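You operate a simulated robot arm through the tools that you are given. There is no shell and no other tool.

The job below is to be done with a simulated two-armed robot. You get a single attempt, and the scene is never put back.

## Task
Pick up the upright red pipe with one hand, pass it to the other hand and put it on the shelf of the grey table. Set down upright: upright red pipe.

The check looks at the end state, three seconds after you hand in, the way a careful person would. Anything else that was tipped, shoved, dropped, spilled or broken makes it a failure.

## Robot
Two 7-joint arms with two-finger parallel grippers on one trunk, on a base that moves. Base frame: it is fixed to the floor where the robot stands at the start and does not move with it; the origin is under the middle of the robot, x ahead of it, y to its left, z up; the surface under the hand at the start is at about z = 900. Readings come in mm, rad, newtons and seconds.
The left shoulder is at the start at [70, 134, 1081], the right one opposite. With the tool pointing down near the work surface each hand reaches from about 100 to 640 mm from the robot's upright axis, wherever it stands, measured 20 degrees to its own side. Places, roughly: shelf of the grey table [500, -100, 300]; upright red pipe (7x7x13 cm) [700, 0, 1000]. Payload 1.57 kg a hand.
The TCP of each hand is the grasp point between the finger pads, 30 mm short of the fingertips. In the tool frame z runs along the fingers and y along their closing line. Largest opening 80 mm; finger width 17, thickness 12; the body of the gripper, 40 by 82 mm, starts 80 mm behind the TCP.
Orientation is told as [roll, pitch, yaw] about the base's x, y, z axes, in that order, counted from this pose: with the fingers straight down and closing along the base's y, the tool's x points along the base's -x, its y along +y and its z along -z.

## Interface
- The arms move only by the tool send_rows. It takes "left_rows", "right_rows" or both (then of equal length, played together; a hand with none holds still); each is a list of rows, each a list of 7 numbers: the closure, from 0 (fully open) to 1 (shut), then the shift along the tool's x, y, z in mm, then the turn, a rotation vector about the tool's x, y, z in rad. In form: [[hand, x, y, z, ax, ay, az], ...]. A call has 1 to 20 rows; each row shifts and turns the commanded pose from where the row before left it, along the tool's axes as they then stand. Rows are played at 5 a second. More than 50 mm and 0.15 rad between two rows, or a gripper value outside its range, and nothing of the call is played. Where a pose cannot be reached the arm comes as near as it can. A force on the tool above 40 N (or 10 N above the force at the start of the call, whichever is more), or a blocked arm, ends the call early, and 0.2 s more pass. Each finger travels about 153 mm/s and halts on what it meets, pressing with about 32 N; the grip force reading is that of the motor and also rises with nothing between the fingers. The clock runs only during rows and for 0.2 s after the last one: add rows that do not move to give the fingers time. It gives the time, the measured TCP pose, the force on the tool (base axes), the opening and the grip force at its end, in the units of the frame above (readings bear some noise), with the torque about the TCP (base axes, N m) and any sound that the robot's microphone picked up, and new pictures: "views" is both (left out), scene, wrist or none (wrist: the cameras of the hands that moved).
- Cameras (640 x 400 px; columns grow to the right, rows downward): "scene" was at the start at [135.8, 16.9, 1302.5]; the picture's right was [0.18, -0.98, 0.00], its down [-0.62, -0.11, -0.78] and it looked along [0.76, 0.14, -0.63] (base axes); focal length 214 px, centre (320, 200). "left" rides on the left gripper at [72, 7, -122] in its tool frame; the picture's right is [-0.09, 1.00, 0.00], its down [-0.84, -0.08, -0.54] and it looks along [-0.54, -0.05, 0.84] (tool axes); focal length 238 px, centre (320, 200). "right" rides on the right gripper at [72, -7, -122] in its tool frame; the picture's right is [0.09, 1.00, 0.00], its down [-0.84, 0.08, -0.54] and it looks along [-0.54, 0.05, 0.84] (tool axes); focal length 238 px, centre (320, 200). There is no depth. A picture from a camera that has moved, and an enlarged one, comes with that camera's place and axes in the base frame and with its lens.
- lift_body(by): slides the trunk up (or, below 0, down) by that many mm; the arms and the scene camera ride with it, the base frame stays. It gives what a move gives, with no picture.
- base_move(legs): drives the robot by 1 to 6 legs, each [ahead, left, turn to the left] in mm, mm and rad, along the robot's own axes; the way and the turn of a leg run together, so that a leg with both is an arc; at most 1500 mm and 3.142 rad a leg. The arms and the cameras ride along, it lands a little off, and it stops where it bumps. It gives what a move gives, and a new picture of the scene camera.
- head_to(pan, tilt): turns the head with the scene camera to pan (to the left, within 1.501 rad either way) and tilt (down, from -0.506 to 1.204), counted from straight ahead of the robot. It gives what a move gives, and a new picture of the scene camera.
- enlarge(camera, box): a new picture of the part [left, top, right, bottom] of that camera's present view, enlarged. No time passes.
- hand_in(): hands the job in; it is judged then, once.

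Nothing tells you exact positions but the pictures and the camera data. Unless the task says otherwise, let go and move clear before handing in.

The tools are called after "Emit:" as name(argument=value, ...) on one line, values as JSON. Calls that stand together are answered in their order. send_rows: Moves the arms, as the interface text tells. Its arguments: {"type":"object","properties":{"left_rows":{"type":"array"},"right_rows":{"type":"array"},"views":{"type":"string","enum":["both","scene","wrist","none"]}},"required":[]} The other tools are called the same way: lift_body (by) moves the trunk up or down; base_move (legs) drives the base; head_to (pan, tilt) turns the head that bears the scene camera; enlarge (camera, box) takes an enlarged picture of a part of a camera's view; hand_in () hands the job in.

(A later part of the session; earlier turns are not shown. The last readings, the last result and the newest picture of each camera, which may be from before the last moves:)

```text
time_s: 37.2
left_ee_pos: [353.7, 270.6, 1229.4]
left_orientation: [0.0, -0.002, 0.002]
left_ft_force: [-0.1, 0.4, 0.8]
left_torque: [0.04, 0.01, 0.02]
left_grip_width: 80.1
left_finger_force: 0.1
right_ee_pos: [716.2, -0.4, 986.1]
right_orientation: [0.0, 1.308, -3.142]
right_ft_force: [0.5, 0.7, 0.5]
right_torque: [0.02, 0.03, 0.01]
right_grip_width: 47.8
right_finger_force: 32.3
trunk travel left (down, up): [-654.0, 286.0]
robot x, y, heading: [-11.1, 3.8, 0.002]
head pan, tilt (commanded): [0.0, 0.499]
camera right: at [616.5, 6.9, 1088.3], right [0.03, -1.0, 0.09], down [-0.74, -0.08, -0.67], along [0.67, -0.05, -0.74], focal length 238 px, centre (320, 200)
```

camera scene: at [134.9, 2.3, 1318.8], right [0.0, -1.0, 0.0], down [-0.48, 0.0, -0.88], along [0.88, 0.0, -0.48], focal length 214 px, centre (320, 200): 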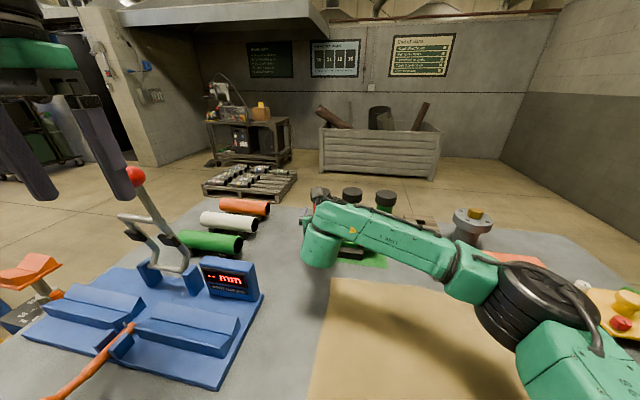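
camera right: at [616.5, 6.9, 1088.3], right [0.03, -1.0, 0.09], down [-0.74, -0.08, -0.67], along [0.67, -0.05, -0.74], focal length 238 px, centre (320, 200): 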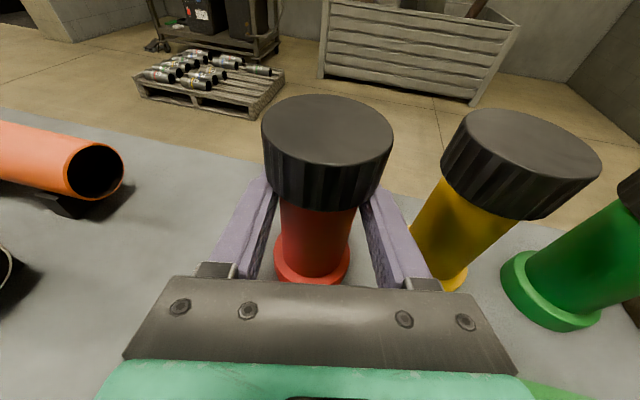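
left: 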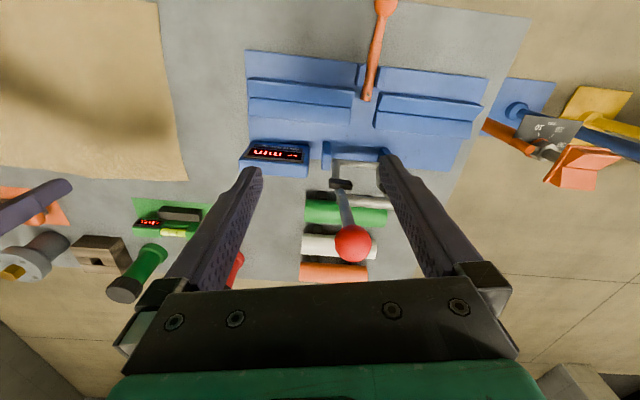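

The grip sits on the body at 47.8 mm, so the cap rim can rest on the fingers. I'll lift a few millimetres to feel the weight.

Emit:
send_rows(right_rows=[[1, 2, 0, -0.5, 0, 0, 0], [1, 2, 0, -0.5, 0, 0, 0], [1, 0, 0, 0, 0, 0, 0]], views="wrist")

```text
time_s: 38.0
left_ee_pos: [352.9, 268.6, 1229.4]
left_orientation: [-0.001, 0.001, 0.001]
left_ft_force: [-0.3, -0.5, 0.3]
left_torque: [0.02, 0.0, 0.02]
left_grip_width: 79.8
left_finger_force: 0.0
right_ee_pos: [717.5, -1.0, 989.4]
right_orientation: [-0.004, 1.31, 3.141]
right_ft_force: [0.7, 0.2, -3.1]
right_torque: [0.0, -0.03, 0.0]
right_grip_width: 47.7
right_finger_force: 31.6
trunk travel left (down, up): [-654.0, 286.0]
robot x, y, heading: [-9.3, 2.3, 0.0]
head pan, tilt (commanded): [0.0, 0.499]
camera right: at [617.1, 6.5, 1091.6], right [0.03, -1.0, 0.09], down [-0.74, -0.08, -0.67], along [0.67, -0.05, -0.74], focal length 238 px, centre (320, 200)
```

right: 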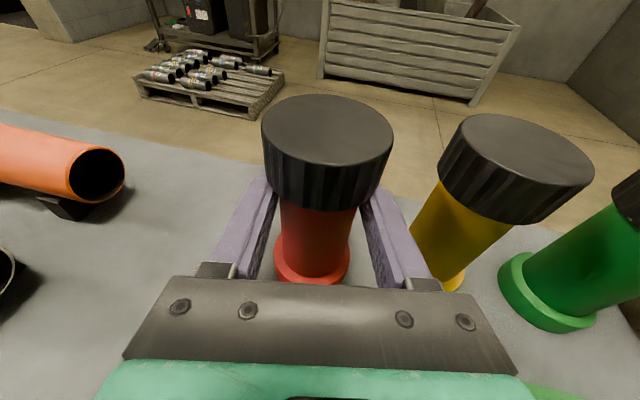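

The tool feels about 3 N and the pipe is moving with the hand. I'll lift further.

Emit:
send_rows(right_rows=[[1, 4.8, 0, -1.3, 0, 0, 0], [1, 9.7, 0, -2.6, 0, 0, 0], [1, 14.5, 0, -3.9, 0, 0, 0], [1, 14.5, 0, -3.9, 0, 0, 0], [1, 14.5, 0, -3.9, 0, 0, 0], [1, 0, 0, 0, 0, 0, 0]], views="wrist")

```text
time_s: 39.4
left_ee_pos: [355.1, 269.5, 1229.7]
left_orientation: [0.0, 0.001, 0.001]
left_ft_force: [0.2, 0.8, -0.6]
left_torque: [0.0, 0.04, -0.01]
left_grip_width: 80.0
left_finger_force: 0.0
right_ee_pos: [716.5, -1.6, 1050.0]
right_orientation: [-0.003, 1.31, 3.142]
right_ft_force: [0.0, -0.1, -4.5]
right_torque: [0.02, -0.02, -0.04]
right_grip_width: 47.4
right_finger_force: 31.7
trunk travel left (down, up): [-654.0, 286.0]
robot x, y, heading: [-8.7, 2.3, 0.003]
head pan, tilt (commanded): [0.0, 0.499]
camera right: at [617.2, 6.2, 1151.8], right [0.03, -1.0, 0.09], down [-0.74, -0.08, -0.67], along [0.67, -0.05, -0.74], focal length 238 px, centre (320, 200)
```

right: 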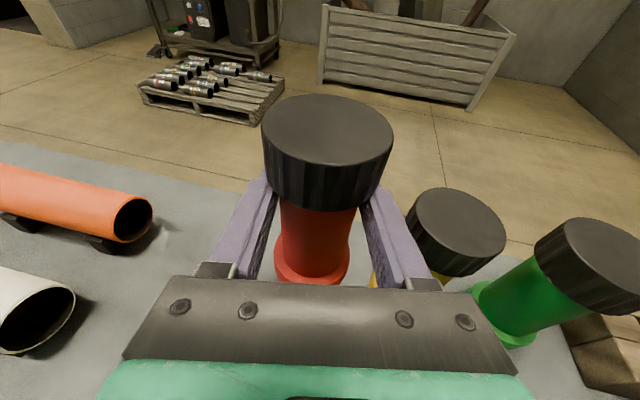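

It's held firmly, with no slip seen. I'll raise the pipe above its neighbours and draw it back toward the robot.

Emit:
send_rows(right_rows=[[1, 14.5, 0, -3.9, 0, 0, 0], [1, 19.3, 0, -5.2, 0, 0, 0], [1, 19.3, 0, -5.2, 0, 0, 0], [1, 19.3, 0, -5.2, 0, 0, 0], [1, 5, 0, -1.3, 0, 0, 0], [1, -3, 0, -12, 0, 0, 0], [1, -6.5, 0, -24, 0, 0, 0], [1, -8, 0, -30, 0, 0, 0], [1, -8, 0, -30, 0, 0, 0], [1, -8, 0, -30, 0, 0, 0], [1, -8, 0, -30, 0, 0, 0], [1, -5, 0, -18, 0, 0, 0], [1, 0, 0, 0, 0, 0, 0]], views="both")

```text
time_s: 42.2
left_ee_pos: [354.8, 270.0, 1230.8]
left_orientation: [0.0, 0.001, 0.002]
left_ft_force: [0.2, 0.0, -0.1]
left_torque: [0.0, 0.0, -0.02]
left_grip_width: 80.1
left_finger_force: 0.0
right_ee_pos: [536.7, -1.4, 1130.0]
right_orientation: [-0.004, 1.31, 3.139]
right_ft_force: [0.0, 0.5, -4.2]
right_torque: [0.01, -0.01, -0.02]
right_grip_width: 47.3
right_finger_force: 32.1
trunk travel left (down, up): [-654.0, 286.0]
robot x, y, heading: [-7.4, -1.1, 0.008]
head pan, tilt (commanded): [0.0, 0.499]
camera scene: at [136.1, 2.4, 1318.6], right [0.0, -1.0, 0.0], down [-0.48, 0.0, -0.88], along [0.88, 0.0, -0.48], focal length 214 px, centre (320, 200)
camera right: at [437.1, 5.9, 1231.5], right [0.03, -1.0, 0.09], down [-0.74, -0.08, -0.67], along [0.67, -0.05, -0.74], focal length 238 px, centre (320, 200)
```

scene: 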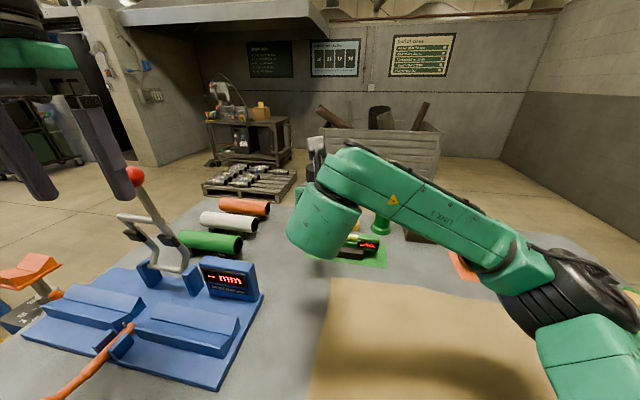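
right: 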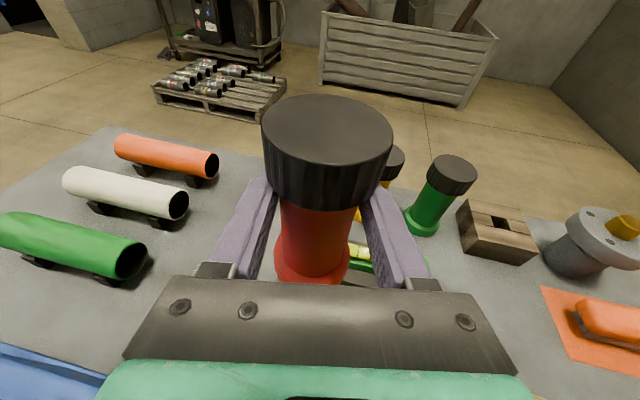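

The pipe is clear of the table items. I'll drive back about 600 mm to do the handover in free space.

Emit:
base_move(legs=[[-600, 0, 0]])

```text
time_s: 45.6
left_ee_pos: [-238.8, 268.7, 1229.1]
left_orientation: [-0.001, 0.001, -0.002]
left_ft_force: [0.1, -0.4, 0.6]
left_torque: [-0.02, 0.0, -0.02]
left_grip_width: 80.1
left_finger_force: 0.1
right_ee_pos: [-55.4, -1.7, 1128.1]
right_orientation: [-0.002, 1.308, 3.138]
right_ft_force: [0.7, -0.2, -4.4]
right_torque: [0.0, 0.0, -0.02]
right_grip_width: 47.9
right_finger_force: 31.7
trunk travel left (down, up): [-654.0, 286.0]
robot x, y, heading: [-600.2, 3.3, -0.004]
head pan, tilt (commanded): [0.0, 0.499]
camera scene: at [-456.2, 2.0, 1318.6], right [0.0, -1.0, 0.0], down [-0.48, 0.0, -0.88], along [0.88, 0.0, -0.48], focal length 214 px, centre (320, 200)
```

scene: 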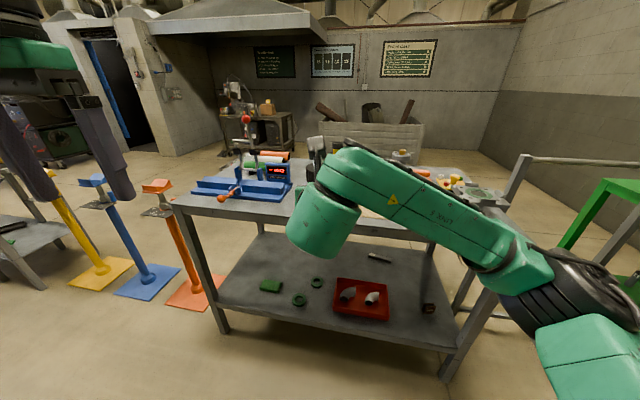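

The pipe hangs upright in the right hand and the robot is clear of the table. I'll turn the left hand to point toward −y, camera side up, tilted 15° down, ready to take the lower body.

Emit:
send_rows(left_rows=[[0, 0, 0, 0, 0, 0, -0.15], [0, 0, 0, 0, 0, 0, -0.15], [0, 0, 0, 0, 0, 0, -0.15], [0, 0, 0, 0, 0, 0, -0.15], [0, 0, 0, 0, 0, 0, -0.15], [0, 0, 0, 0, 0, 0, -0.15], [0, 0, 0, 0, 0, 0, -0.15], [0, 0, 0, 0, 0, 0, -0.15], [0, 0, 0, 0, 0, 0, -0.15], [0, 0, 0, 0, 0, 0, -0.15], [0, 0, 0, 0, 0, 0, -0.0708], [0, 0, 0, 0, 0, 0.145, 0], [0, 0, 0, 0, 0, 0.145, 0], [0, 0, 0, 0, 0, 0.145, 0], [0, 0, 0, 0, 0, 0.145, 0], [0, 0, 0, 0, 0, 0, 0]], views="both")

```text
time_s: 49.0
left_ee_pos: [-238.9, 268.5, 1229.5]
left_orientation: [0.001, 0.58, 1.569]
left_ft_force: [0.0, 0.2, 0.2]
left_torque: [0.0, -0.01, 0.0]
left_grip_width: 79.9
left_finger_force: 0.1
right_ee_pos: [-55.8, -2.6, 1130.6]
right_orientation: [-0.006, 1.309, 3.136]
right_ft_force: [-0.3, -0.2, -3.5]
right_torque: [-0.04, -0.04, -0.01]
right_grip_width: 47.5
right_finger_force: 32.0
trunk travel left (down, up): [-654.0, 286.0]
robot x, y, heading: [-601.5, 3.5, -0.002]
head pan, tilt (commanded): [0.0, 0.499]
camera scene: at [-456.8, 1.2, 1318.7], right [0.0, -1.0, 0.0], down [-0.48, 0.0, -0.88], along [0.88, 0.0, -0.48], focal length 214 px, centre (320, 200)
camera left: at [-245.3, 275.3, 1370.0], right [-1.0, 0.08, -0.05], down [0.08, 1.0, -0.01], along [0.05, -0.01, -1.0], focal length 238 px, centre (320, 200)
```

scene: 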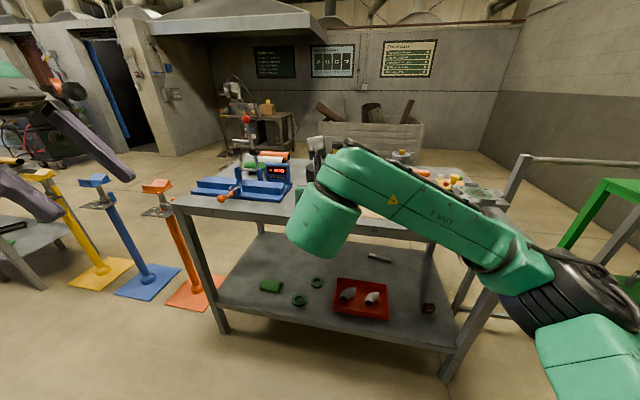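
left: 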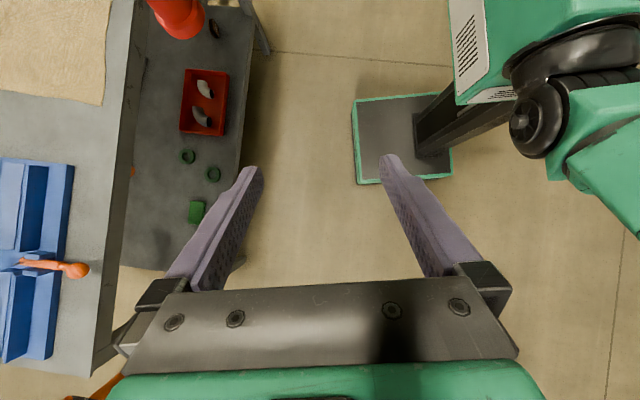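

From the left camera I can see the base plate: it is low (about 150 mm) and reaches about 250 mm ahead, so it goes under the shelf. I'll finish the left-hand tilt.

Emit:
send_rows(left_rows=[[0, 0, 0, 0, 0, 0.146, 0], [0, 0, 0, 0, 0, 0.146, 0], [0, 0, 0, 0, 0, 0.146, 0], [0, 0, 0, 0, 0, 0.146, 0], [0, 0, 0, 0, 0, 0.145, 0], [0, 0, 0, 0, 0, 0, 0]], views="both")

```text
time_s: 50.4
left_ee_pos: [-224.3, 272.8, 1239.1]
left_orientation: [-0.001, 1.302, 1.573]
left_ft_force: [-0.7, 0.0, 0.0]
left_torque: [-0.01, 0.0, 0.03]
left_grip_width: 80.0
left_finger_force: 0.1
left hand out of reach, approached as far as the arm can: row 5
right_ee_pos: [-54.6, -3.7, 1128.9]
right_orientation: [-0.004, 1.309, 3.139]
right_ft_force: [1.1, -0.3, -4.2]
right_torque: [-0.01, 0.0, 0.01]
right_grip_width: 47.7
right_finger_force: 32.2
trunk travel left (down, up): [-654.0, 286.0]
robot x, y, heading: [-602.1, 0.1, -0.002]
head pan, tilt (commanded): [0.0, 0.499]
camera scene: at [-456.7, 1.7, 1318.6], right [0.0, -1.0, 0.0], down [-0.48, 0.0, -0.88], along [0.88, 0.0, -0.48], focal length 214 px, centre (320, 200)
camera left: at [-230.9, 371.3, 1341.3], right [-1.0, 0.02, -0.09], down [0.08, 0.75, -0.66], along [0.05, -0.67, -0.74], focal length 238 px, centre (320, 200)
```

scene: 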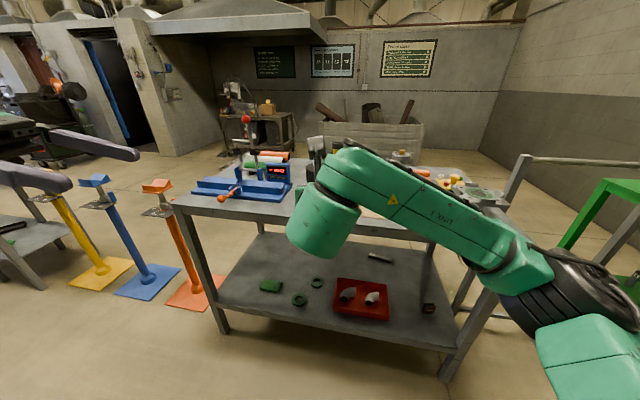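
left: 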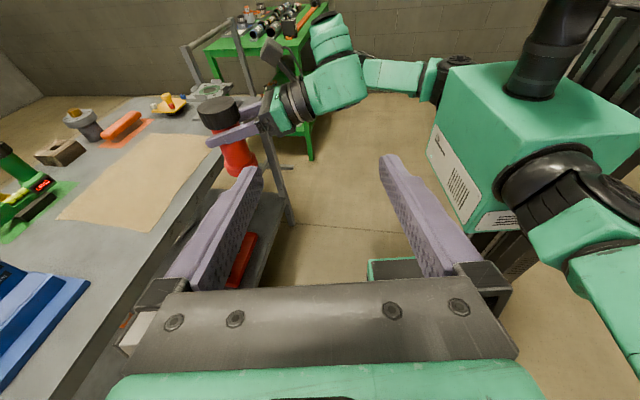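

The left arm met a fold limit right there, but the view of the pipe in the right hand is good. I'll move the left hand forward and down toward its pre-handover spot, still well to the left of the pipe.

Emit:
send_rows(left_rows=[[0, -11.9, -30.8, 13.5, 0, 0, 0], [0, -11.9, -30.8, 13.5, 0, 0, 0], [0, -11.9, -30.8, 13.5, 0, 0, 0], [0, -11.9, -30.8, 13.5, 0, 0, 0], [0, -11.9, -30.8, 13.5, 0, 0, 0], [0, -11.9, -30.8, 13.5, 0, 0, 0], [0, 0, 0, 0, 0, 0, 0], [0, 0, 0, 0, 0, 0, 0]], views="both")

```text
time_s: 52.2
left_ee_pos: [-59.9, 220.3, 1173.9]
left_orientation: [0.007, 1.309, 1.574]
left_ft_force: [0.2, -0.4, 0.0]
left_torque: [0.0, 0.0, 0.01]
left_grip_width: 79.9
left_finger_force: 0.0
left hand out of reach, approached as far as the arm can: row 5, 6
right_ee_pos: [-55.0, -3.0, 1129.2]
right_orientation: [-0.007, 1.309, 3.137]
right_ft_force: [1.1, -0.6, -4.0]
right_torque: [-0.02, 0.0, 0.02]
right_grip_width: 47.5
right_finger_force: 32.1
trunk travel left (down, up): [-654.0, 286.0]
robot x, y, heading: [-596.9, -1.7, -0.003]
head pan, tilt (commanded): [0.0, 0.499]
camera scene: at [-456.2, 1.3, 1318.6], right [0.0, -1.0, 0.0], down [-0.48, 0.0, -0.88], along [0.88, 0.0, -0.48], focal length 214 px, centre (320, 200)
camera left: at [-66.9, 320.0, 1274.7], right [-1.0, 0.03, -0.09], down [0.08, 0.74, -0.67], along [0.05, -0.67, -0.74], focal length 238 px, centre (320, 200)
```

scene: 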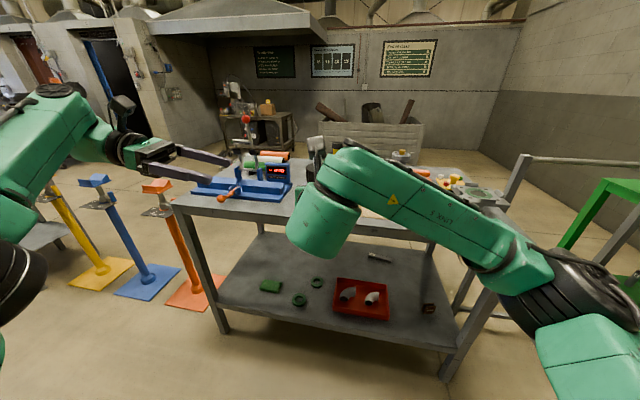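
left: 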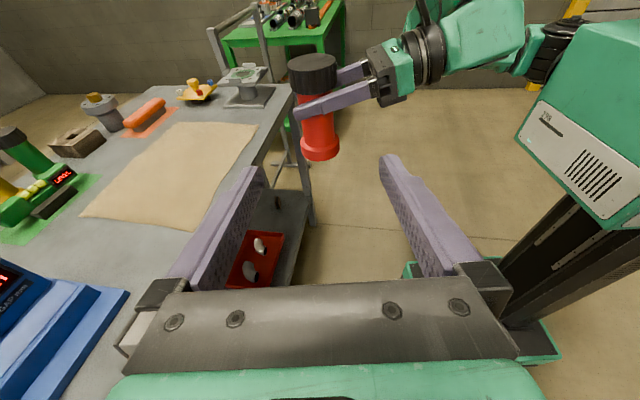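

The left arm is near full stretch there, so I'll bring both hands 80 mm closer to the robot.

Emit:
send_rows(left_rows=[[0, 0, 20, 0, 0, 0, 0], [0, 0, 20, 0, 0, 0, 0], [0, 0, 20, 0, 0, 0, 0], [0, 0, 20, 0, 0, 0, 0], [0, 0, 0, 0, 0, 0, 0]], right_rows=[[1, -5.2, 0, -19.3, 0, 0, 0], [1, -5.2, 0, -19.3, 0, 0, 0], [1, -5.2, 0, -19.3, 0, 0, 0], [1, -5.2, 0, -19.3, 0, 0, 0], [1, 0, 0, 0, 0, 0, 0]], views="wrist")

```text
time_s: 53.4
left_ee_pos: [-138.8, 221.4, 1175.0]
left_orientation: [0.004, 1.303, 1.576]
left_ft_force: [0.7, 0.6, -1.2]
left_torque: [0.0, -0.01, -0.01]
left_grip_width: 80.1
left_finger_force: 0.0
right_ee_pos: [-135.6, -2.5, 1128.8]
right_orientation: [-0.004, 1.309, 3.14]
right_ft_force: [-0.1, 1.3, -3.5]
right_torque: [-0.01, 0.03, -0.01]
right_grip_width: 47.4
right_finger_force: 32.0
trunk travel left (down, up): [-654.0, 286.0]
robot x, y, heading: [-598.6, -1.9, -0.002]
head pan, tilt (commanded): [0.0, 0.499]
camera right: at [-234.4, 4.1, 1230.9], right [0.02, -1.0, 0.09], down [-0.74, -0.08, -0.67], along [0.67, -0.05, -0.74], focal length 238 px, centre (320, 200)
camera left: at [-146.4, 320.0, 1275.8], right [-1.0, 0.02, -0.09], down [0.08, 0.74, -0.66], along [0.05, -0.67, -0.74], focal length 238 px, centre (320, 200)
```

right: 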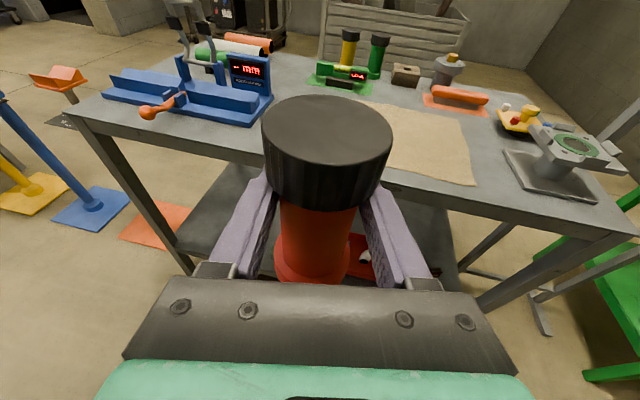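
left: 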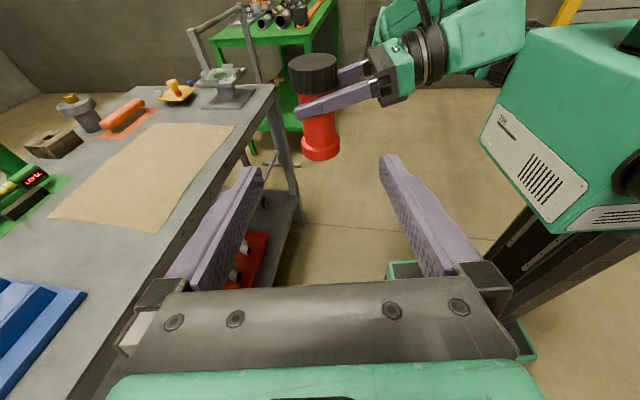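

Both hands are now within reach and the pipe hangs vertical. Next the left hand moves to the pre-handover spot about 90 mm from the pipe axis.

Emit:
send_rows(left_rows=[[0, -5.5, -0.8, 29.8, 0, 0, 0], [0, -5.5, -0.8, 29.8, 0, 0, 0], [0, -5.5, -0.8, 29.8, 0, 0, 0], [0, -5.5, -0.8, 29.8, 0, 0, 0], [0, -5.5, -0.8, 29.8, 0, 0, 0], [0, 0, 0, 0, 0, 0, 0]], views="both")

Emit:
enlarge(camera="left", box=[220, 40, 440, 280])

```text
time_s: 54.8
left_ee_pos: [-142.9, 78.8, 1128.6]
left_orientation: [-0.004, 1.3, 1.57]
left_ft_force: [-0.3, -0.8, 0.2]
left_torque: [0.0, -0.04, 0.03]
left_grip_width: 79.9
left_finger_force: 0.0
left hand out of reach, approached as far as the arm can: row 1, 2, 3, 4
right_ee_pos: [-135.3, -0.8, 1128.8]
right_orientation: [-0.002, 1.308, 3.141]
right_ft_force: [0.6, 0.6, -4.1]
right_torque: [0.03, 0.01, -0.02]
right_grip_width: 47.4
right_finger_force: 31.8
trunk travel left (down, up): [-654.0, 286.0]
robot x, y, heading: [-603.5, 2.0, -0.003]
head pan, tilt (commanded): [0.0, 0.499]
camera scene: at [-457.2, 2.6, 1318.7], right [0.0, -1.0, 0.0], down [-0.48, 0.0, -0.88], along [0.88, 0.0, -0.48], focal length 214 px, centre (320, 200)
camera left: at [-150.4, 176.6, 1230.5], right [-1.0, 0.02, -0.09], down [0.08, 0.75, -0.66], along [0.05, -0.67, -0.74], focal length 238 px, centre (320, 200)
```

scene: 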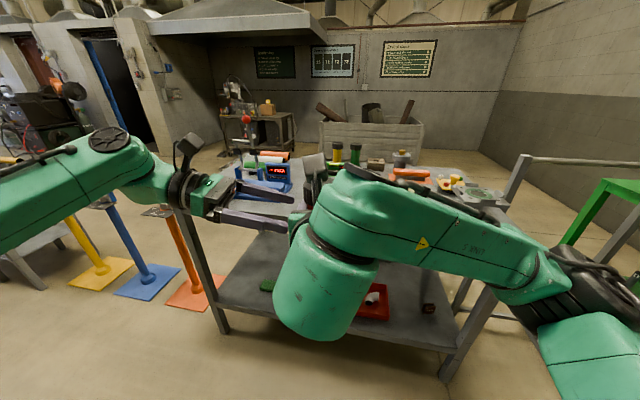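
left: 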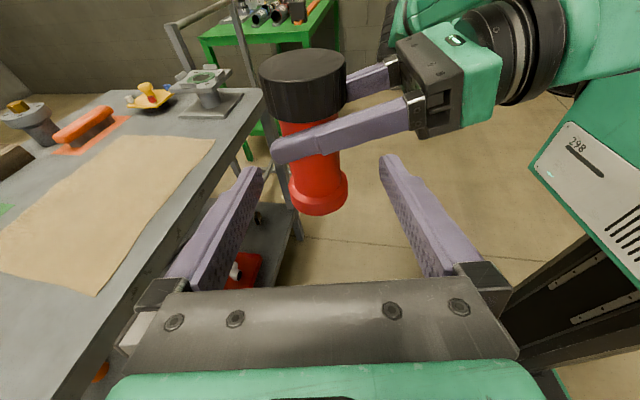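

```text
1.67 times, centred on (330, 160) of left
camera zoom: at [-150.4, 176.6, 1230.5], right [-1.0, 0.02, -0.09], down [0.08, 0.75, -0.66], along [0.05, -0.67, -0.74], focal length 397 px, centre (303, 267)
```

zoom: 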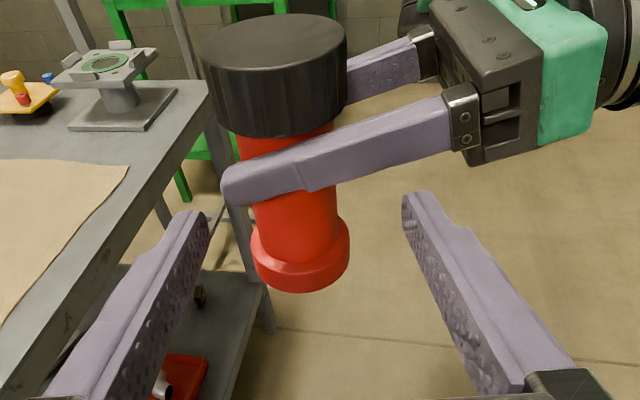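

The left hand is 80 mm from the pipe but about 18 mm too high. I'll try to settle it at the right height.

Emit:
send_rows(left_rows=[[0, -6.4, -2.8, 0, 0, 0, 0], [0, -6.4, -2.8, 0, 0, 0, 0], [0, -6.4, -2.8, 0, 0, 0, 0], [0, 0, 0, 0, 0, 0, 0]], views="none")

```text
time_s: 55.8
left_ee_pos: [-145.3, 77.8, 1124.6]
left_orientation: [-0.003, 1.298, 1.573]
left_ft_force: [0.4, 0.5, 0.5]
left_torque: [0.02, -0.05, 0.02]
left_grip_width: 80.0
left_finger_force: 0.1
left hand out of reach, approached as far as the arm can: row 1, 2, 3
right_ee_pos: [-134.8, -2.6, 1129.4]
right_orientation: [-0.002, 1.309, 3.139]
right_ft_force: [0.6, 0.1, -4.9]
right_torque: [-0.02, -0.03, -0.02]
right_grip_width: 47.8
right_finger_force: 31.8
trunk travel left (down, up): [-654.0, 286.0]
robot x, y, heading: [-599.8, 2.5, -0.005]
head pan, tilt (commanded): [0.0, 0.499]
```

The left arm has a lower height limit in this pose, so I'll raise the pipe with the right hand by about 45 mm instead.

Emit:
send_rows(right_rows=[[1, 14.5, 0, -3.9, 0, 0, 0], [1, 14.5, 0, -3.9, 0, 0, 0], [1, 14.5, 0, -3.9, 0, 0, 0], [1, 0, 0, 0, 0, 0, 0]], views="both")

Emit:
enlarge(camera="left", box=[220, 20, 440, 260])

```text
time_s: 56.8
left_ee_pos: [-146.5, 76.8, 1124.5]
left_orientation: [-0.003, 1.299, 1.573]
left_ft_force: [-1.0, 1.1, -0.1]
left_torque: [0.01, 0.01, 0.02]
left_grip_width: 80.2
left_finger_force: 0.1
right_ee_pos: [-135.1, -2.4, 1174.8]
right_orientation: [-0.001, 1.307, 3.14]
right_ft_force: [-0.1, -0.4, -4.4]
right_torque: [0.04, 0.01, 0.02]
right_grip_width: 47.5
right_finger_force: 32.0
trunk travel left (down, up): [-654.0, 286.0]
robot x, y, heading: [-600.1, 0.9, 0.0]
head pan, tilt (commanded): [0.0, 0.499]
camera scene: at [-456.8, 2.0, 1318.7], right [0.0, -1.0, 0.0], down [-0.48, 0.0, -0.88], along [0.88, 0.0, -0.48], focal length 214 px, centre (320, 200)
camera right: at [-235.0, 4.9, 1276.7], right [0.02, -1.0, 0.09], down [-0.74, -0.08, -0.67], along [0.67, -0.05, -0.74], focal length 238 px, centre (320, 200)
```

scene: 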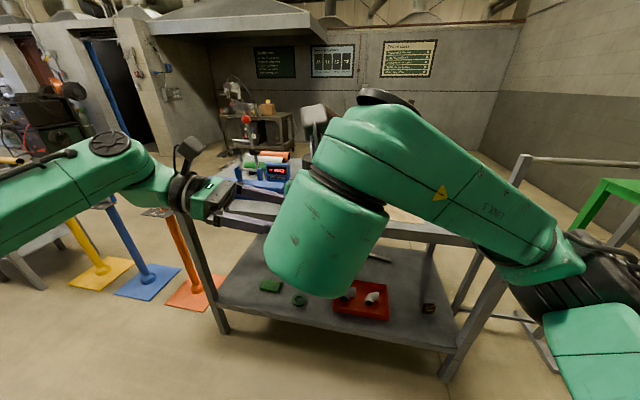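
right: 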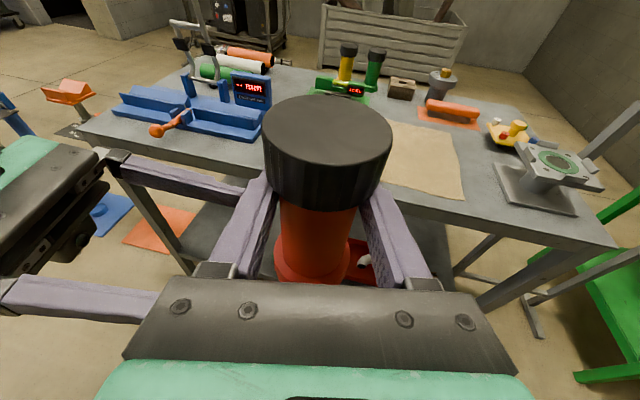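

```text
1.67 times, centred on (330, 140) of left
camera zoom: at [-152.4, 175.9, 1225.8], right [-1.0, 0.02, -0.09], down [0.07, 0.75, -0.66], along [0.05, -0.66, -0.75], focal length 397 px, centre (303, 300)
```

zoom: 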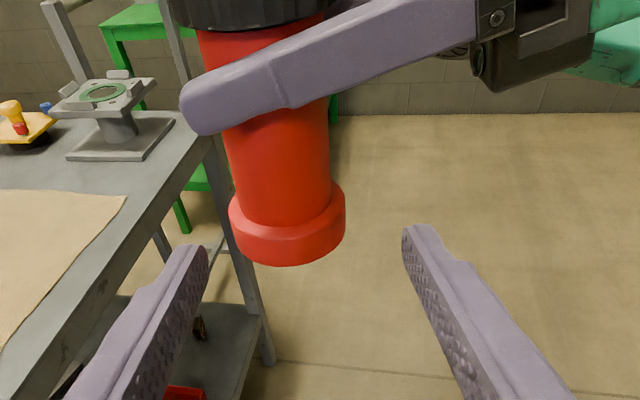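

Now the pipe base is at z≈1089. I'll raise the left hand and centre it in x on the pipe.

Emit:
send_rows(left_rows=[[0, 9.4, -4, -2.9, 0, 0, 0], [0, 9.4, -4, -2.9, 0, 0, 0], [0, 9.4, -4, -2.9, 0, 0, 0], [0, 0, 0, 0, 0, 0, 0]], views="wrist")

Emit:
enlarge(camera="left", box=[220, 40, 440, 280])

```text
time_s: 57.8
left_ee_pos: [-133.0, 77.5, 1154.0]
left_orientation: [0.003, 1.309, 1.572]
left_ft_force: [0.1, 0.0, -0.3]
left_torque: [0.03, 0.01, 0.0]
left_grip_width: 79.8
left_finger_force: 0.1
right_ee_pos: [-135.2, -1.8, 1174.2]
right_orientation: [-0.001, 1.31, 3.14]
right_ft_force: [0.0, 0.0, -4.0]
right_torque: [-0.01, 0.0, 0.02]
right_grip_width: 47.9
right_finger_force: 32.0
trunk travel left (down, up): [-654.0, 286.0]
robot x, y, heading: [-599.2, -2.2, 0.004]
head pan, tilt (commanded): [0.0, 0.499]
camera left: at [-139.6, 178.2, 1254.1], right [-1.0, 0.03, -0.09], down [0.08, 0.74, -0.67], along [0.05, -0.67, -0.74], focal length 238 px, centre (320, 200)
```

left: 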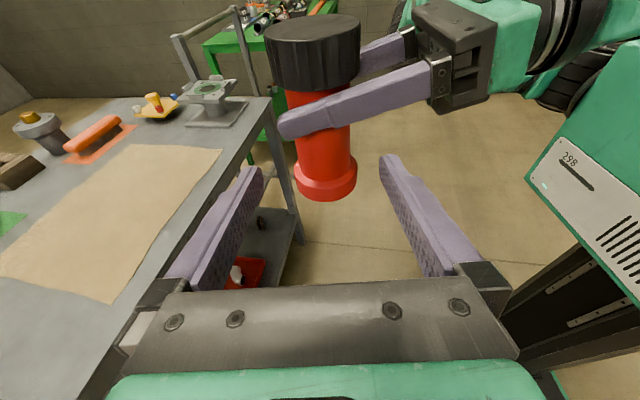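

```text
1.67 times, centred on (330, 160) of left
camera zoom: at [-139.6, 178.2, 1254.1], right [-1.0, 0.03, -0.09], down [0.08, 0.74, -0.67], along [0.05, -0.67, -0.74], focal length 397 px, centre (303, 267)
```

zoom: 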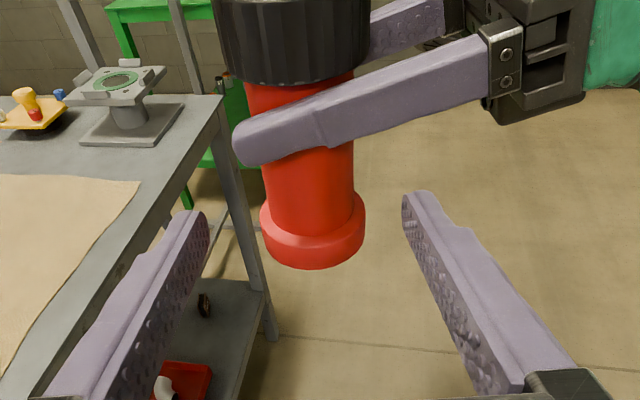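

The left hand is aligned with the pipe in x and reachable. I'll advance in steps.

Emit:
send_rows(left_rows=[[0, 0, 0, 15, 0, 0, 0], [0, 0, 0, 15, 0, 0, 0], [0, 0, 0, 10, 0, 0, 0], [0, 0, 0, 0, 0, 0, 0]], views="wrist")

```text
time_s: 58.8
left_ee_pos: [-133.7, 41.2, 1142.9]
left_orientation: [0.003, 1.309, 1.569]
left_ft_force: [0.3, -0.6, 0.5]
left_torque: [0.02, -0.04, -0.01]
left_grip_width: 80.2
left_finger_force: 0.0
right_ee_pos: [-134.9, -2.4, 1174.0]
right_orientation: [-0.003, 1.31, 3.139]
right_ft_force: [0.0, -0.3, -4.7]
right_torque: [0.03, 0.0, -0.03]
right_grip_width: 47.7
right_finger_force: 31.9
trunk travel left (down, up): [-654.0, 286.0]
robot x, y, heading: [-601.9, -2.2, -0.003]
head pan, tilt (commanded): [0.0, 0.499]
camera left: at [-139.7, 140.2, 1243.8], right [-1.0, 0.03, -0.09], down [0.08, 0.74, -0.67], along [0.05, -0.67, -0.74], focal length 238 px, centre (320, 200)
```

left: 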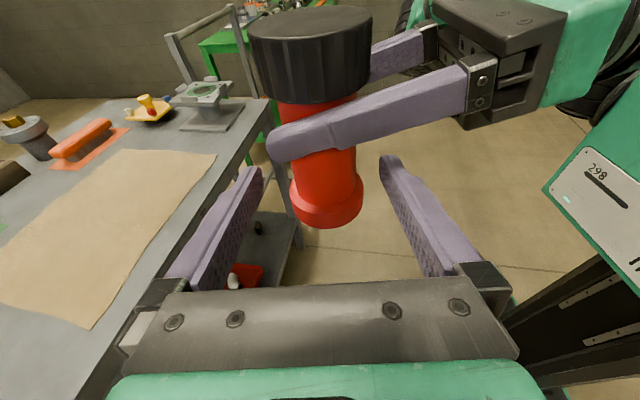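

On track. Continuing the last stretch.

Emit:
send_rows(left_rows=[[0, 0, 0, 15, 0, 0, 0], [0, 0, 0, 15, 0, 0, 0], [0, 0, 0, 13, 0, 0, 0], [0, 0, 0, 0, 0, 0, 0]], views="wrist")

Emit:
enlarge(camera="left", box=[220, 80, 440, 300])

```text
time_s: 59.8
left_ee_pos: [-133.7, -1.6, 1131.7]
left_orientation: [0.004, 1.308, 1.572]
left_ft_force: [-0.1, 0.2, 0.3]
left_torque: [0.02, -0.01, -0.03]
left_grip_width: 80.2
left_finger_force: 0.2
right_ee_pos: [-136.1, -2.6, 1175.2]
right_orientation: [-0.001, 1.309, 3.14]
right_ft_force: [0.1, 0.1, -3.4]
right_torque: [-0.02, -0.04, -0.03]
right_grip_width: 47.7
right_finger_force: 31.4
trunk travel left (down, up): [-654.0, 286.0]
robot x, y, heading: [-599.1, 3.1, -0.003]
head pan, tilt (commanded): [0.0, 0.499]
camera left: at [-139.7, 98.5, 1232.0], right [-1.0, 0.03, -0.09], down [0.08, 0.74, -0.67], along [0.05, -0.67, -0.74], focal length 238 px, centre (320, 200)
```

left: 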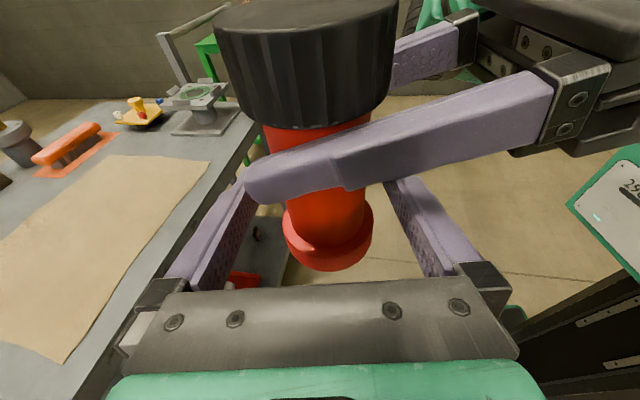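

```text
1.82 times, centred on (330, 190) of left
camera zoom: at [-139.7, 98.5, 1232.0], right [-1.0, 0.03, -0.09], down [0.08, 0.74, -0.67], along [0.05, -0.67, -0.74], focal length 433 px, centre (302, 218)
```

zoom: 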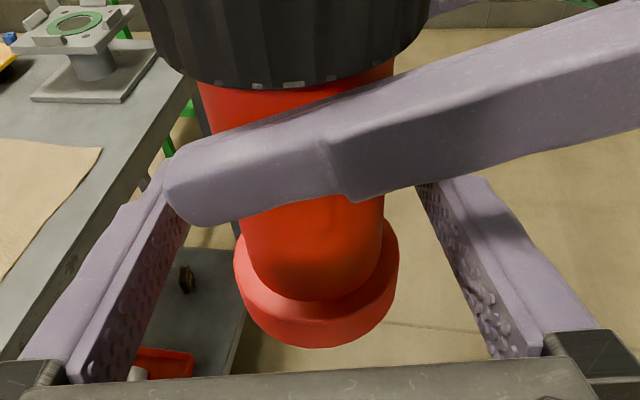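

The left fingers straddle the body below the right fingers. Closing the left hand.

Emit:
send_rows(left_rows=[[0.2, 0, 0, 0, 0, 0, 0], [0.33, 0, 0, 0, 0, 0, 0], [0.4, 0, 0, 0, 0, 0, 0], [0.6, 0, 0, 0, 0, 0, 0], [1, 0, 0, 0, 0, 0, 0], [1, 0, 0, 0, 0, 0, 0]], views="wrist")

```text
time_s: 61.2
left_ee_pos: [-133.2, -1.9, 1132.2]
left_orientation: [0.005, 1.309, 1.567]
left_ft_force: [-20.7, 2.1, -0.3]
left_torque: [-0.48, -0.68, -0.06]
left_grip_width: 47.1
left_finger_force: 32.5
right_ee_pos: [-134.8, -3.0, 1174.4]
right_orientation: [-0.007, 1.308, 3.134]
right_ft_force: [20.7, -1.7, -2.4]
right_torque: [0.34, -0.21, 0.02]
right_grip_width: 47.7
right_finger_force: 32.0
trunk travel left (down, up): [-654.0, 286.0]
robot x, y, heading: [-600.8, 3.6, -0.002]
head pan, tilt (commanded): [0.0, 0.499]
camera left: at [-140.2, 97.9, 1232.0], right [-1.0, 0.03, -0.09], down [0.08, 0.74, -0.67], along [0.05, -0.67, -0.74], focal length 238 px, centre (320, 200)
```

left: 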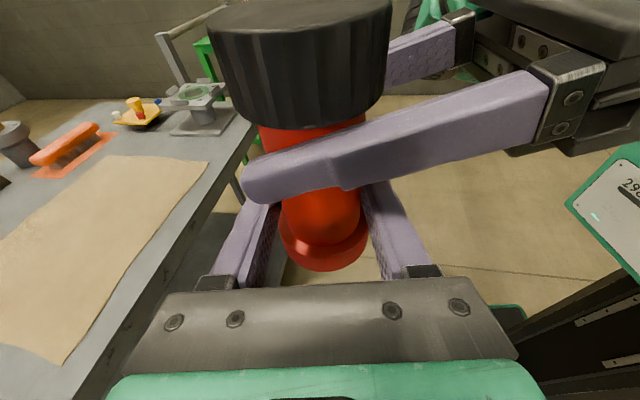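

Both hands hold the pipe, with a 20 N sideways preload between them. I'll relax it by shifting the left hand slightly toward −x before letting go with the right.

Emit:
send_rows(left_rows=[[1, 0, 1, 0, 0, 0, 0], [1, 0, 0, 0, 0, 0, 0]], views="none")

```text
time_s: 61.8
left_ee_pos: [-134.5, -1.8, 1132.3]
left_orientation: [0.006, 1.309, 1.573]
left_ft_force: [-15.0, 0.2, 0.9]
left_torque: [-0.26, -0.71, -0.06]
left_grip_width: 47.0
left_finger_force: 32.1
right_ee_pos: [-136.4, -1.4, 1174.7]
right_orientation: [-0.003, 1.309, 3.138]
right_ft_force: [15.5, -0.2, -0.6]
right_torque: [0.21, 0.02, 0.04]
right_grip_width: 47.2
right_finger_force: 32.5
trunk travel left (down, up): [-654.0, 286.0]
robot x, y, heading: [-599.5, -0.5, -0.0]
head pan, tilt (commanded): [0.0, 0.499]
```

Emit:
send_rows(left_rows=[[1, 0, 1.3, 0, 0, 0, 0], [1, 0, 1.2, 0, 0, 0, 0], [1, 0, 0, 0, 0, 0, 0]], views="none")

```text
time_s: 62.6
left_ee_pos: [-134.7, 0.0, 1132.6]
left_orientation: [0.004, 1.31, 1.579]
left_ft_force: [10.4, -3.7, -3.4]
left_torque: [0.27, 0.07, 0.12]
left_grip_width: 47.0
left_finger_force: 32.0
right_ee_pos: [-137.5, -1.1, 1175.4]
right_orientation: [0.0, 1.31, -3.138]
right_ft_force: [-10.8, 2.5, 2.5]
right_torque: [-0.09, 0.39, -0.15]
right_grip_width: 47.4
right_finger_force: 32.3
trunk travel left (down, up): [-654.0, 286.0]
robot x, y, heading: [-602.1, -1.9, -0.003]
head pan, tilt (commanded): [0.0, 0.499]
```

Slightly over-corrected; I'll shift back 1 mm.

Emit:
send_rows(left_rows=[[1, 0, -1, 0, 0, 0, 0], [1, 0, 0, 0, 0, 0, 0]], views="wrist")

```text
time_s: 63.2
left_ee_pos: [-135.4, -0.3, 1131.9]
left_orientation: [0.005, 1.309, 1.577]
left_ft_force: [14.5, -2.6, -5.6]
left_torque: [-0.04, 0.26, -0.14]
left_grip_width: 46.8
left_finger_force: 32.2
right_ee_pos: [-136.2, -0.9, 1174.5]
right_orientation: [-0.003, 1.308, 3.142]
right_ft_force: [-15.5, 3.4, 4.4]
right_torque: [0.2, 0.38, 0.12]
right_grip_width: 47.5
right_finger_force: 31.9
trunk travel left (down, up): [-654.0, 286.0]
robot x, y, heading: [-598.1, 2.8, -0.003]
head pan, tilt (commanded): [0.0, 0.499]
camera left: at [-141.5, 98.9, 1232.0], right [-1.0, 0.02, -0.09], down [0.08, 0.74, -0.67], along [0.05, -0.67, -0.74], focal length 238 px, centre (320, 200)
```

left: 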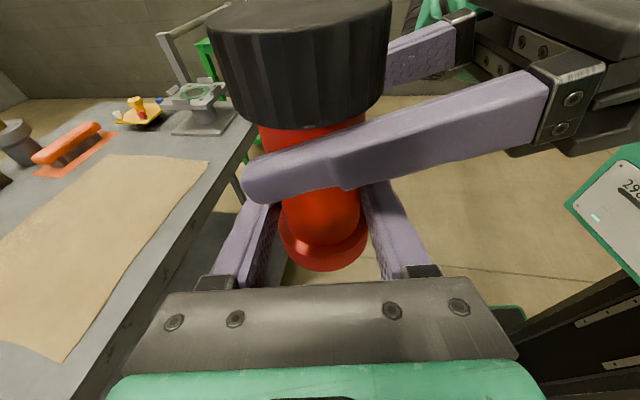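

The forces seem to be still settling; I'll wait a second and read again.

Emit:
send_rows(left_rows=[[1, 0, 0, 0, 0, 0, 0], [1, 0, 0, 0, 0, 0, 0], [1, 0, 0, 0, 0, 0, 0], [1, 0, 0, 0, 0, 0, 0]], views="none")

```text
time_s: 64.2
left_ee_pos: [-135.2, -2.2, 1132.3]
left_orientation: [0.006, 1.308, 1.574]
left_ft_force: [18.0, -4.1, -5.8]
left_torque: [0.01, 0.43, -0.1]
left_grip_width: 47.1
left_finger_force: 31.4
right_ee_pos: [-135.6, -2.0, 1175.2]
right_orientation: [-0.003, 1.308, 3.137]
right_ft_force: [-17.6, 4.8, 6.8]
right_torque: [0.2, 0.32, 0.14]
right_grip_width: 47.7
right_finger_force: 32.4
trunk travel left (down, up): [-654.0, 286.0]
robot x, y, heading: [-605.2, 0.8, -0.0]
head pan, tilt (commanded): [0.0, 0.499]
```

Emit:
send_rows(left_rows=[[1, 0, -1.1, 0, 0, 0, 0], [1, 0, 0, 0, 0, 0, 0], [1, 0, 0, 0, 0, 0, 0], [1, 0, 0, 0, 0, 0, 0]], views="none")

```text
time_s: 65.2
left_ee_pos: [-135.1, -1.1, 1131.8]
left_orientation: [0.004, 1.309, 1.572]
left_ft_force: [6.9, -5.7, -5.7]
left_torque: [0.26, 0.23, 0.2]
left_grip_width: 46.9
left_finger_force: 31.9
right_ee_pos: [-135.6, -2.8, 1174.6]
right_orientation: [-0.005, 1.309, 3.137]
right_ft_force: [-7.0, 5.8, 4.4]
right_torque: [0.03, 0.13, -0.18]
right_grip_width: 47.3
right_finger_force: 31.9
trunk travel left (down, up): [-654.0, 286.0]
robot x, y, heading: [-599.8, -2.4, -0.002]
head pan, tilt (commanded): [0.0, 0.499]
```

The preload is down to a few newtons and the left hand now carries the weight. Opening the right hand.

Emit:
send_rows(left_rows=[[1, 0, -0.5, 0, 0, 0, 0], [1, 0, 0, 0, 0, 0, 0], [1, 0, 0, 0, 0, 0, 0], [1, 0, 0, 0, 0, 0, 0], [1, 0, 0, 0, 0, 0, 0]], right_rows=[[1, 0, 0, 0, 0, 0, 0], [0.3, 0, 0, 0, 0, 0, 0], [0.1, 0, 0, 0, 0, 0, 0], [0, 0, 0, 0, 0, 0, 0], [0, 0, 0, 0, 0, 0, 0]], views="wrist")

```text
time_s: 66.4
left_ee_pos: [-134.1, -1.1, 1132.0]
left_orientation: [0.004, 1.31, 1.573]
left_ft_force: [0.0, 0.1, 0.9]
left_torque: [0.0, -0.05, -0.01]
left_grip_width: 46.7
left_finger_force: 31.6
right_ee_pos: [-134.8, -1.4, 1174.1]
right_orientation: [-0.001, 1.309, 3.141]
right_ft_force: [0.8, 0.5, -0.1]
right_torque: [-0.01, -0.01, 0.0]
right_grip_width: 79.9
right_finger_force: 0.1
trunk travel left (down, up): [-654.0, 286.0]
robot x, y, heading: [-599.6, -2.3, -0.003]
head pan, tilt (commanded): [0.0, 0.499]
camera right: at [-235.1, 4.9, 1276.7], right [0.02, -1.0, 0.09], down [-0.74, -0.08, -0.67], along [0.67, -0.05, -0.74], focal length 238 px, centre (320, 200)
camera left: at [-140.6, 98.7, 1232.3], right [-1.0, 0.03, -0.09], down [0.08, 0.74, -0.67], along [0.05, -0.67, -0.74], focal length 238 px, centre (320, 200)
```

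right: 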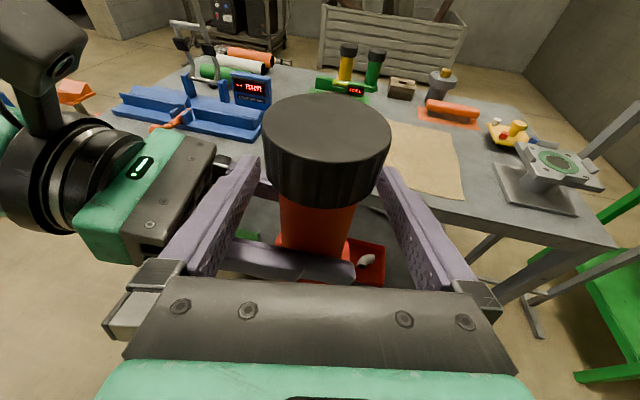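
left: 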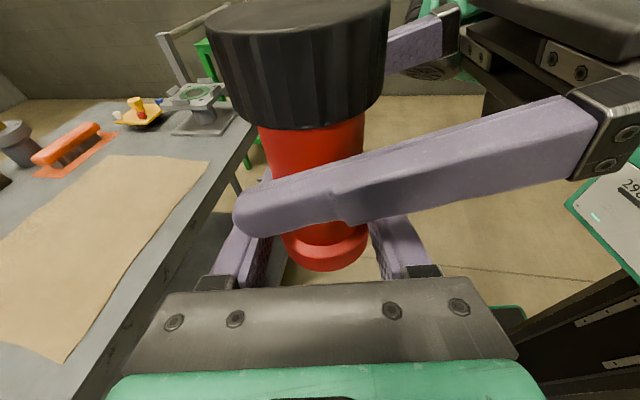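

The right hand is open and the pipe stays in the left hand. I'll wait a moment to confirm it is stable and read the weight.

Emit:
send_rows(left_rows=[[1, 0, 0, 0, 0, 0, 0], [1, 0, 0, 0, 0, 0, 0], [1, 0, 0, 0, 0, 0, 0]], views="wrist")

```text
time_s: 67.2
left_ee_pos: [-133.4, -0.8, 1131.8]
left_orientation: [0.004, 1.307, 1.573]
left_ft_force: [-0.1, 0.3, -0.5]
left_torque: [-0.01, 0.01, 0.0]
left_grip_width: 46.8
left_finger_force: 32.1
right_ee_pos: [-135.7, -2.6, 1175.5]
right_orientation: [-0.001, 1.309, 3.137]
right_ft_force: [-0.1, 0.4, -0.6]
right_torque: [0.0, -0.01, -0.01]
right_grip_width: 79.9
right_finger_force: 0.0
trunk travel left (down, up): [-654.0, 286.0]
robot x, y, heading: [-600.9, 1.9, -0.0]
head pan, tilt (commanded): [0.0, 0.499]
camera left: at [-140.6, 98.7, 1232.3], right [-1.0, 0.03, -0.09], down [0.08, 0.74, -0.67], along [0.05, -0.67, -0.74], focal length 238 px, centre (320, 200)
```

left: 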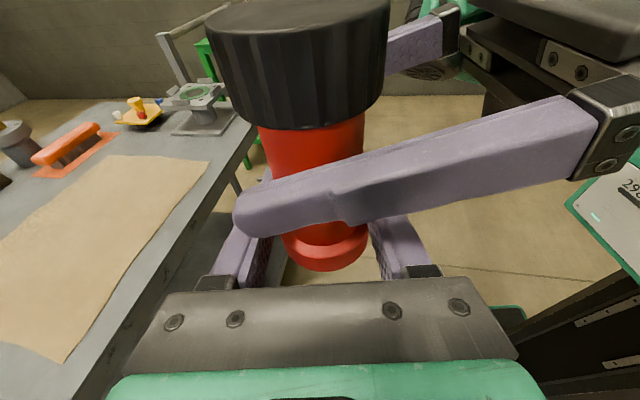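

The pipe is stable in the left hand. I'll withdraw the right hand straight back along its axis.

Emit:
send_rows(right_rows=[[0, 0, 0, -20, 0, 0, 0], [0, 0, 0, -30, 0, 0, 0], [0, 0, 0, -30, 0, 0, 0], [0, 0, 0, -30, 0, 0, 0], [0, 0, 0, 0, 0, 0, 0]], views="both")

```text
time_s: 68.4
left_ee_pos: [-133.5, -0.9, 1132.1]
left_orientation: [0.006, 1.31, 1.577]
left_ft_force: [-0.3, -0.3, 0.9]
left_torque: [-0.02, 0.0, 0.0]
left_grip_width: 46.9
left_finger_force: 32.3
right_ee_pos: [-242.4, -3.5, 1203.4]
right_orientation: [-0.003, 1.308, 3.137]
right_ft_force: [-0.3, -0.2, 0.4]
right_torque: [-0.03, 0.02, 0.02]
right_grip_width: 79.8
right_finger_force: 0.1
trunk travel left (down, up): [-654.0, 286.0]
robot x, y, heading: [-598.9, 0.2, -0.0]
head pan, tilt (commanded): [0.0, 0.499]
camera scene: at [-456.0, 1.8, 1318.5], right [0.0, -1.0, 0.0], down [-0.48, 0.0, -0.88], along [0.88, 0.0, -0.48], focal length 214 px, centre (320, 200)
camera right: at [-340.5, 3.4, 1305.0], right [0.02, -1.0, 0.09], down [-0.74, -0.08, -0.67], along [0.67, -0.05, -0.74], focal length 238 px, centre (320, 200)
```

scene: 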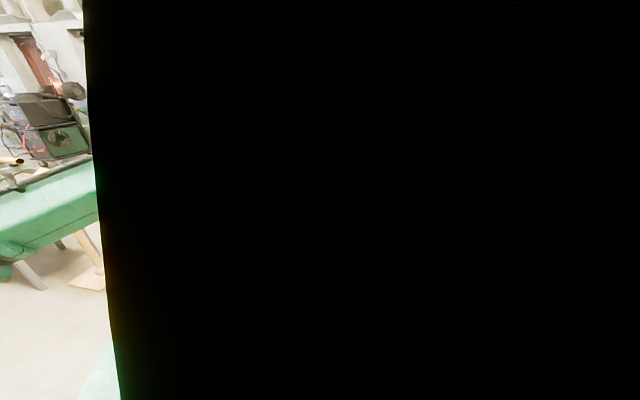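
right: 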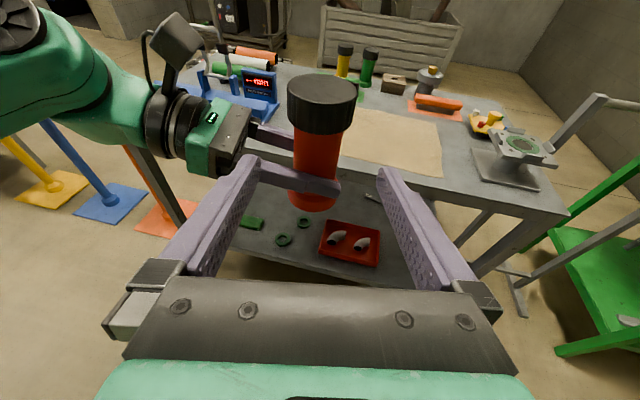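

The left hand holds the pipe upright on its own. The right wrist is close to the head camera, so I'll move the right hand off to the right side.

Emit:
send_rows(right_rows=[[0, 0, 25, 0, 0, 0, 0], [0, 0, 35, 0, 0, 0, 0], [0, 0, 35, 0, 0, 0, 0], [0, 0, 35, 0, 0, 0, 0], [0, 0, 35, 0, 0, 0, 0], [0, 0, 35, 0, 0, 0, 0], [0, 0, 35, 0, 0, 0, 0], [0, 0, 0, 0, 0, 0, 0]], views="scene")

```text
time_s: 70.2
left_ee_pos: [-133.0, -0.3, 1131.0]
left_orientation: [0.011, 1.311, 1.577]
left_ft_force: [0.2, 0.4, 0.3]
left_torque: [-0.01, -0.02, -0.03]
left_grip_width: 47.1
left_finger_force: 31.9
right_ee_pos: [-241.1, -235.7, 1202.1]
right_orientation: [0.003, 1.307, -3.139]
right_ft_force: [0.3, 0.3, 0.0]
right_torque: [0.0, -0.01, -0.01]
right_grip_width: 80.2
right_finger_force: 0.1
trunk travel left (down, up): [-654.0, 286.0]
robot x, y, heading: [-602.9, -2.4, -0.001]
head pan, tilt (commanded): [0.0, 0.499]
camera scene: at [-455.4, 2.7, 1318.5], right [0.0, -1.0, 0.0], down [-0.48, 0.0, -0.88], along [0.88, 0.0, -0.48], focal length 214 px, centre (320, 200)
```

scene: 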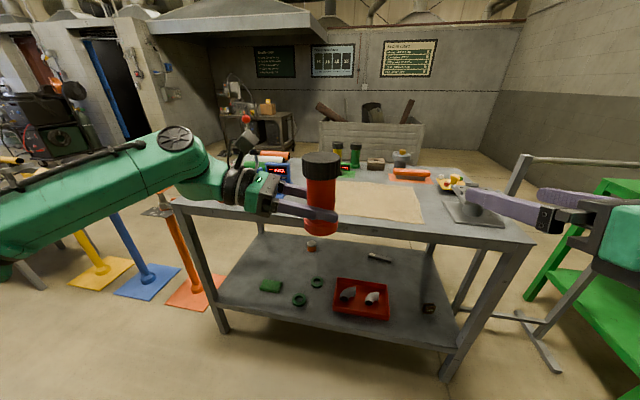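

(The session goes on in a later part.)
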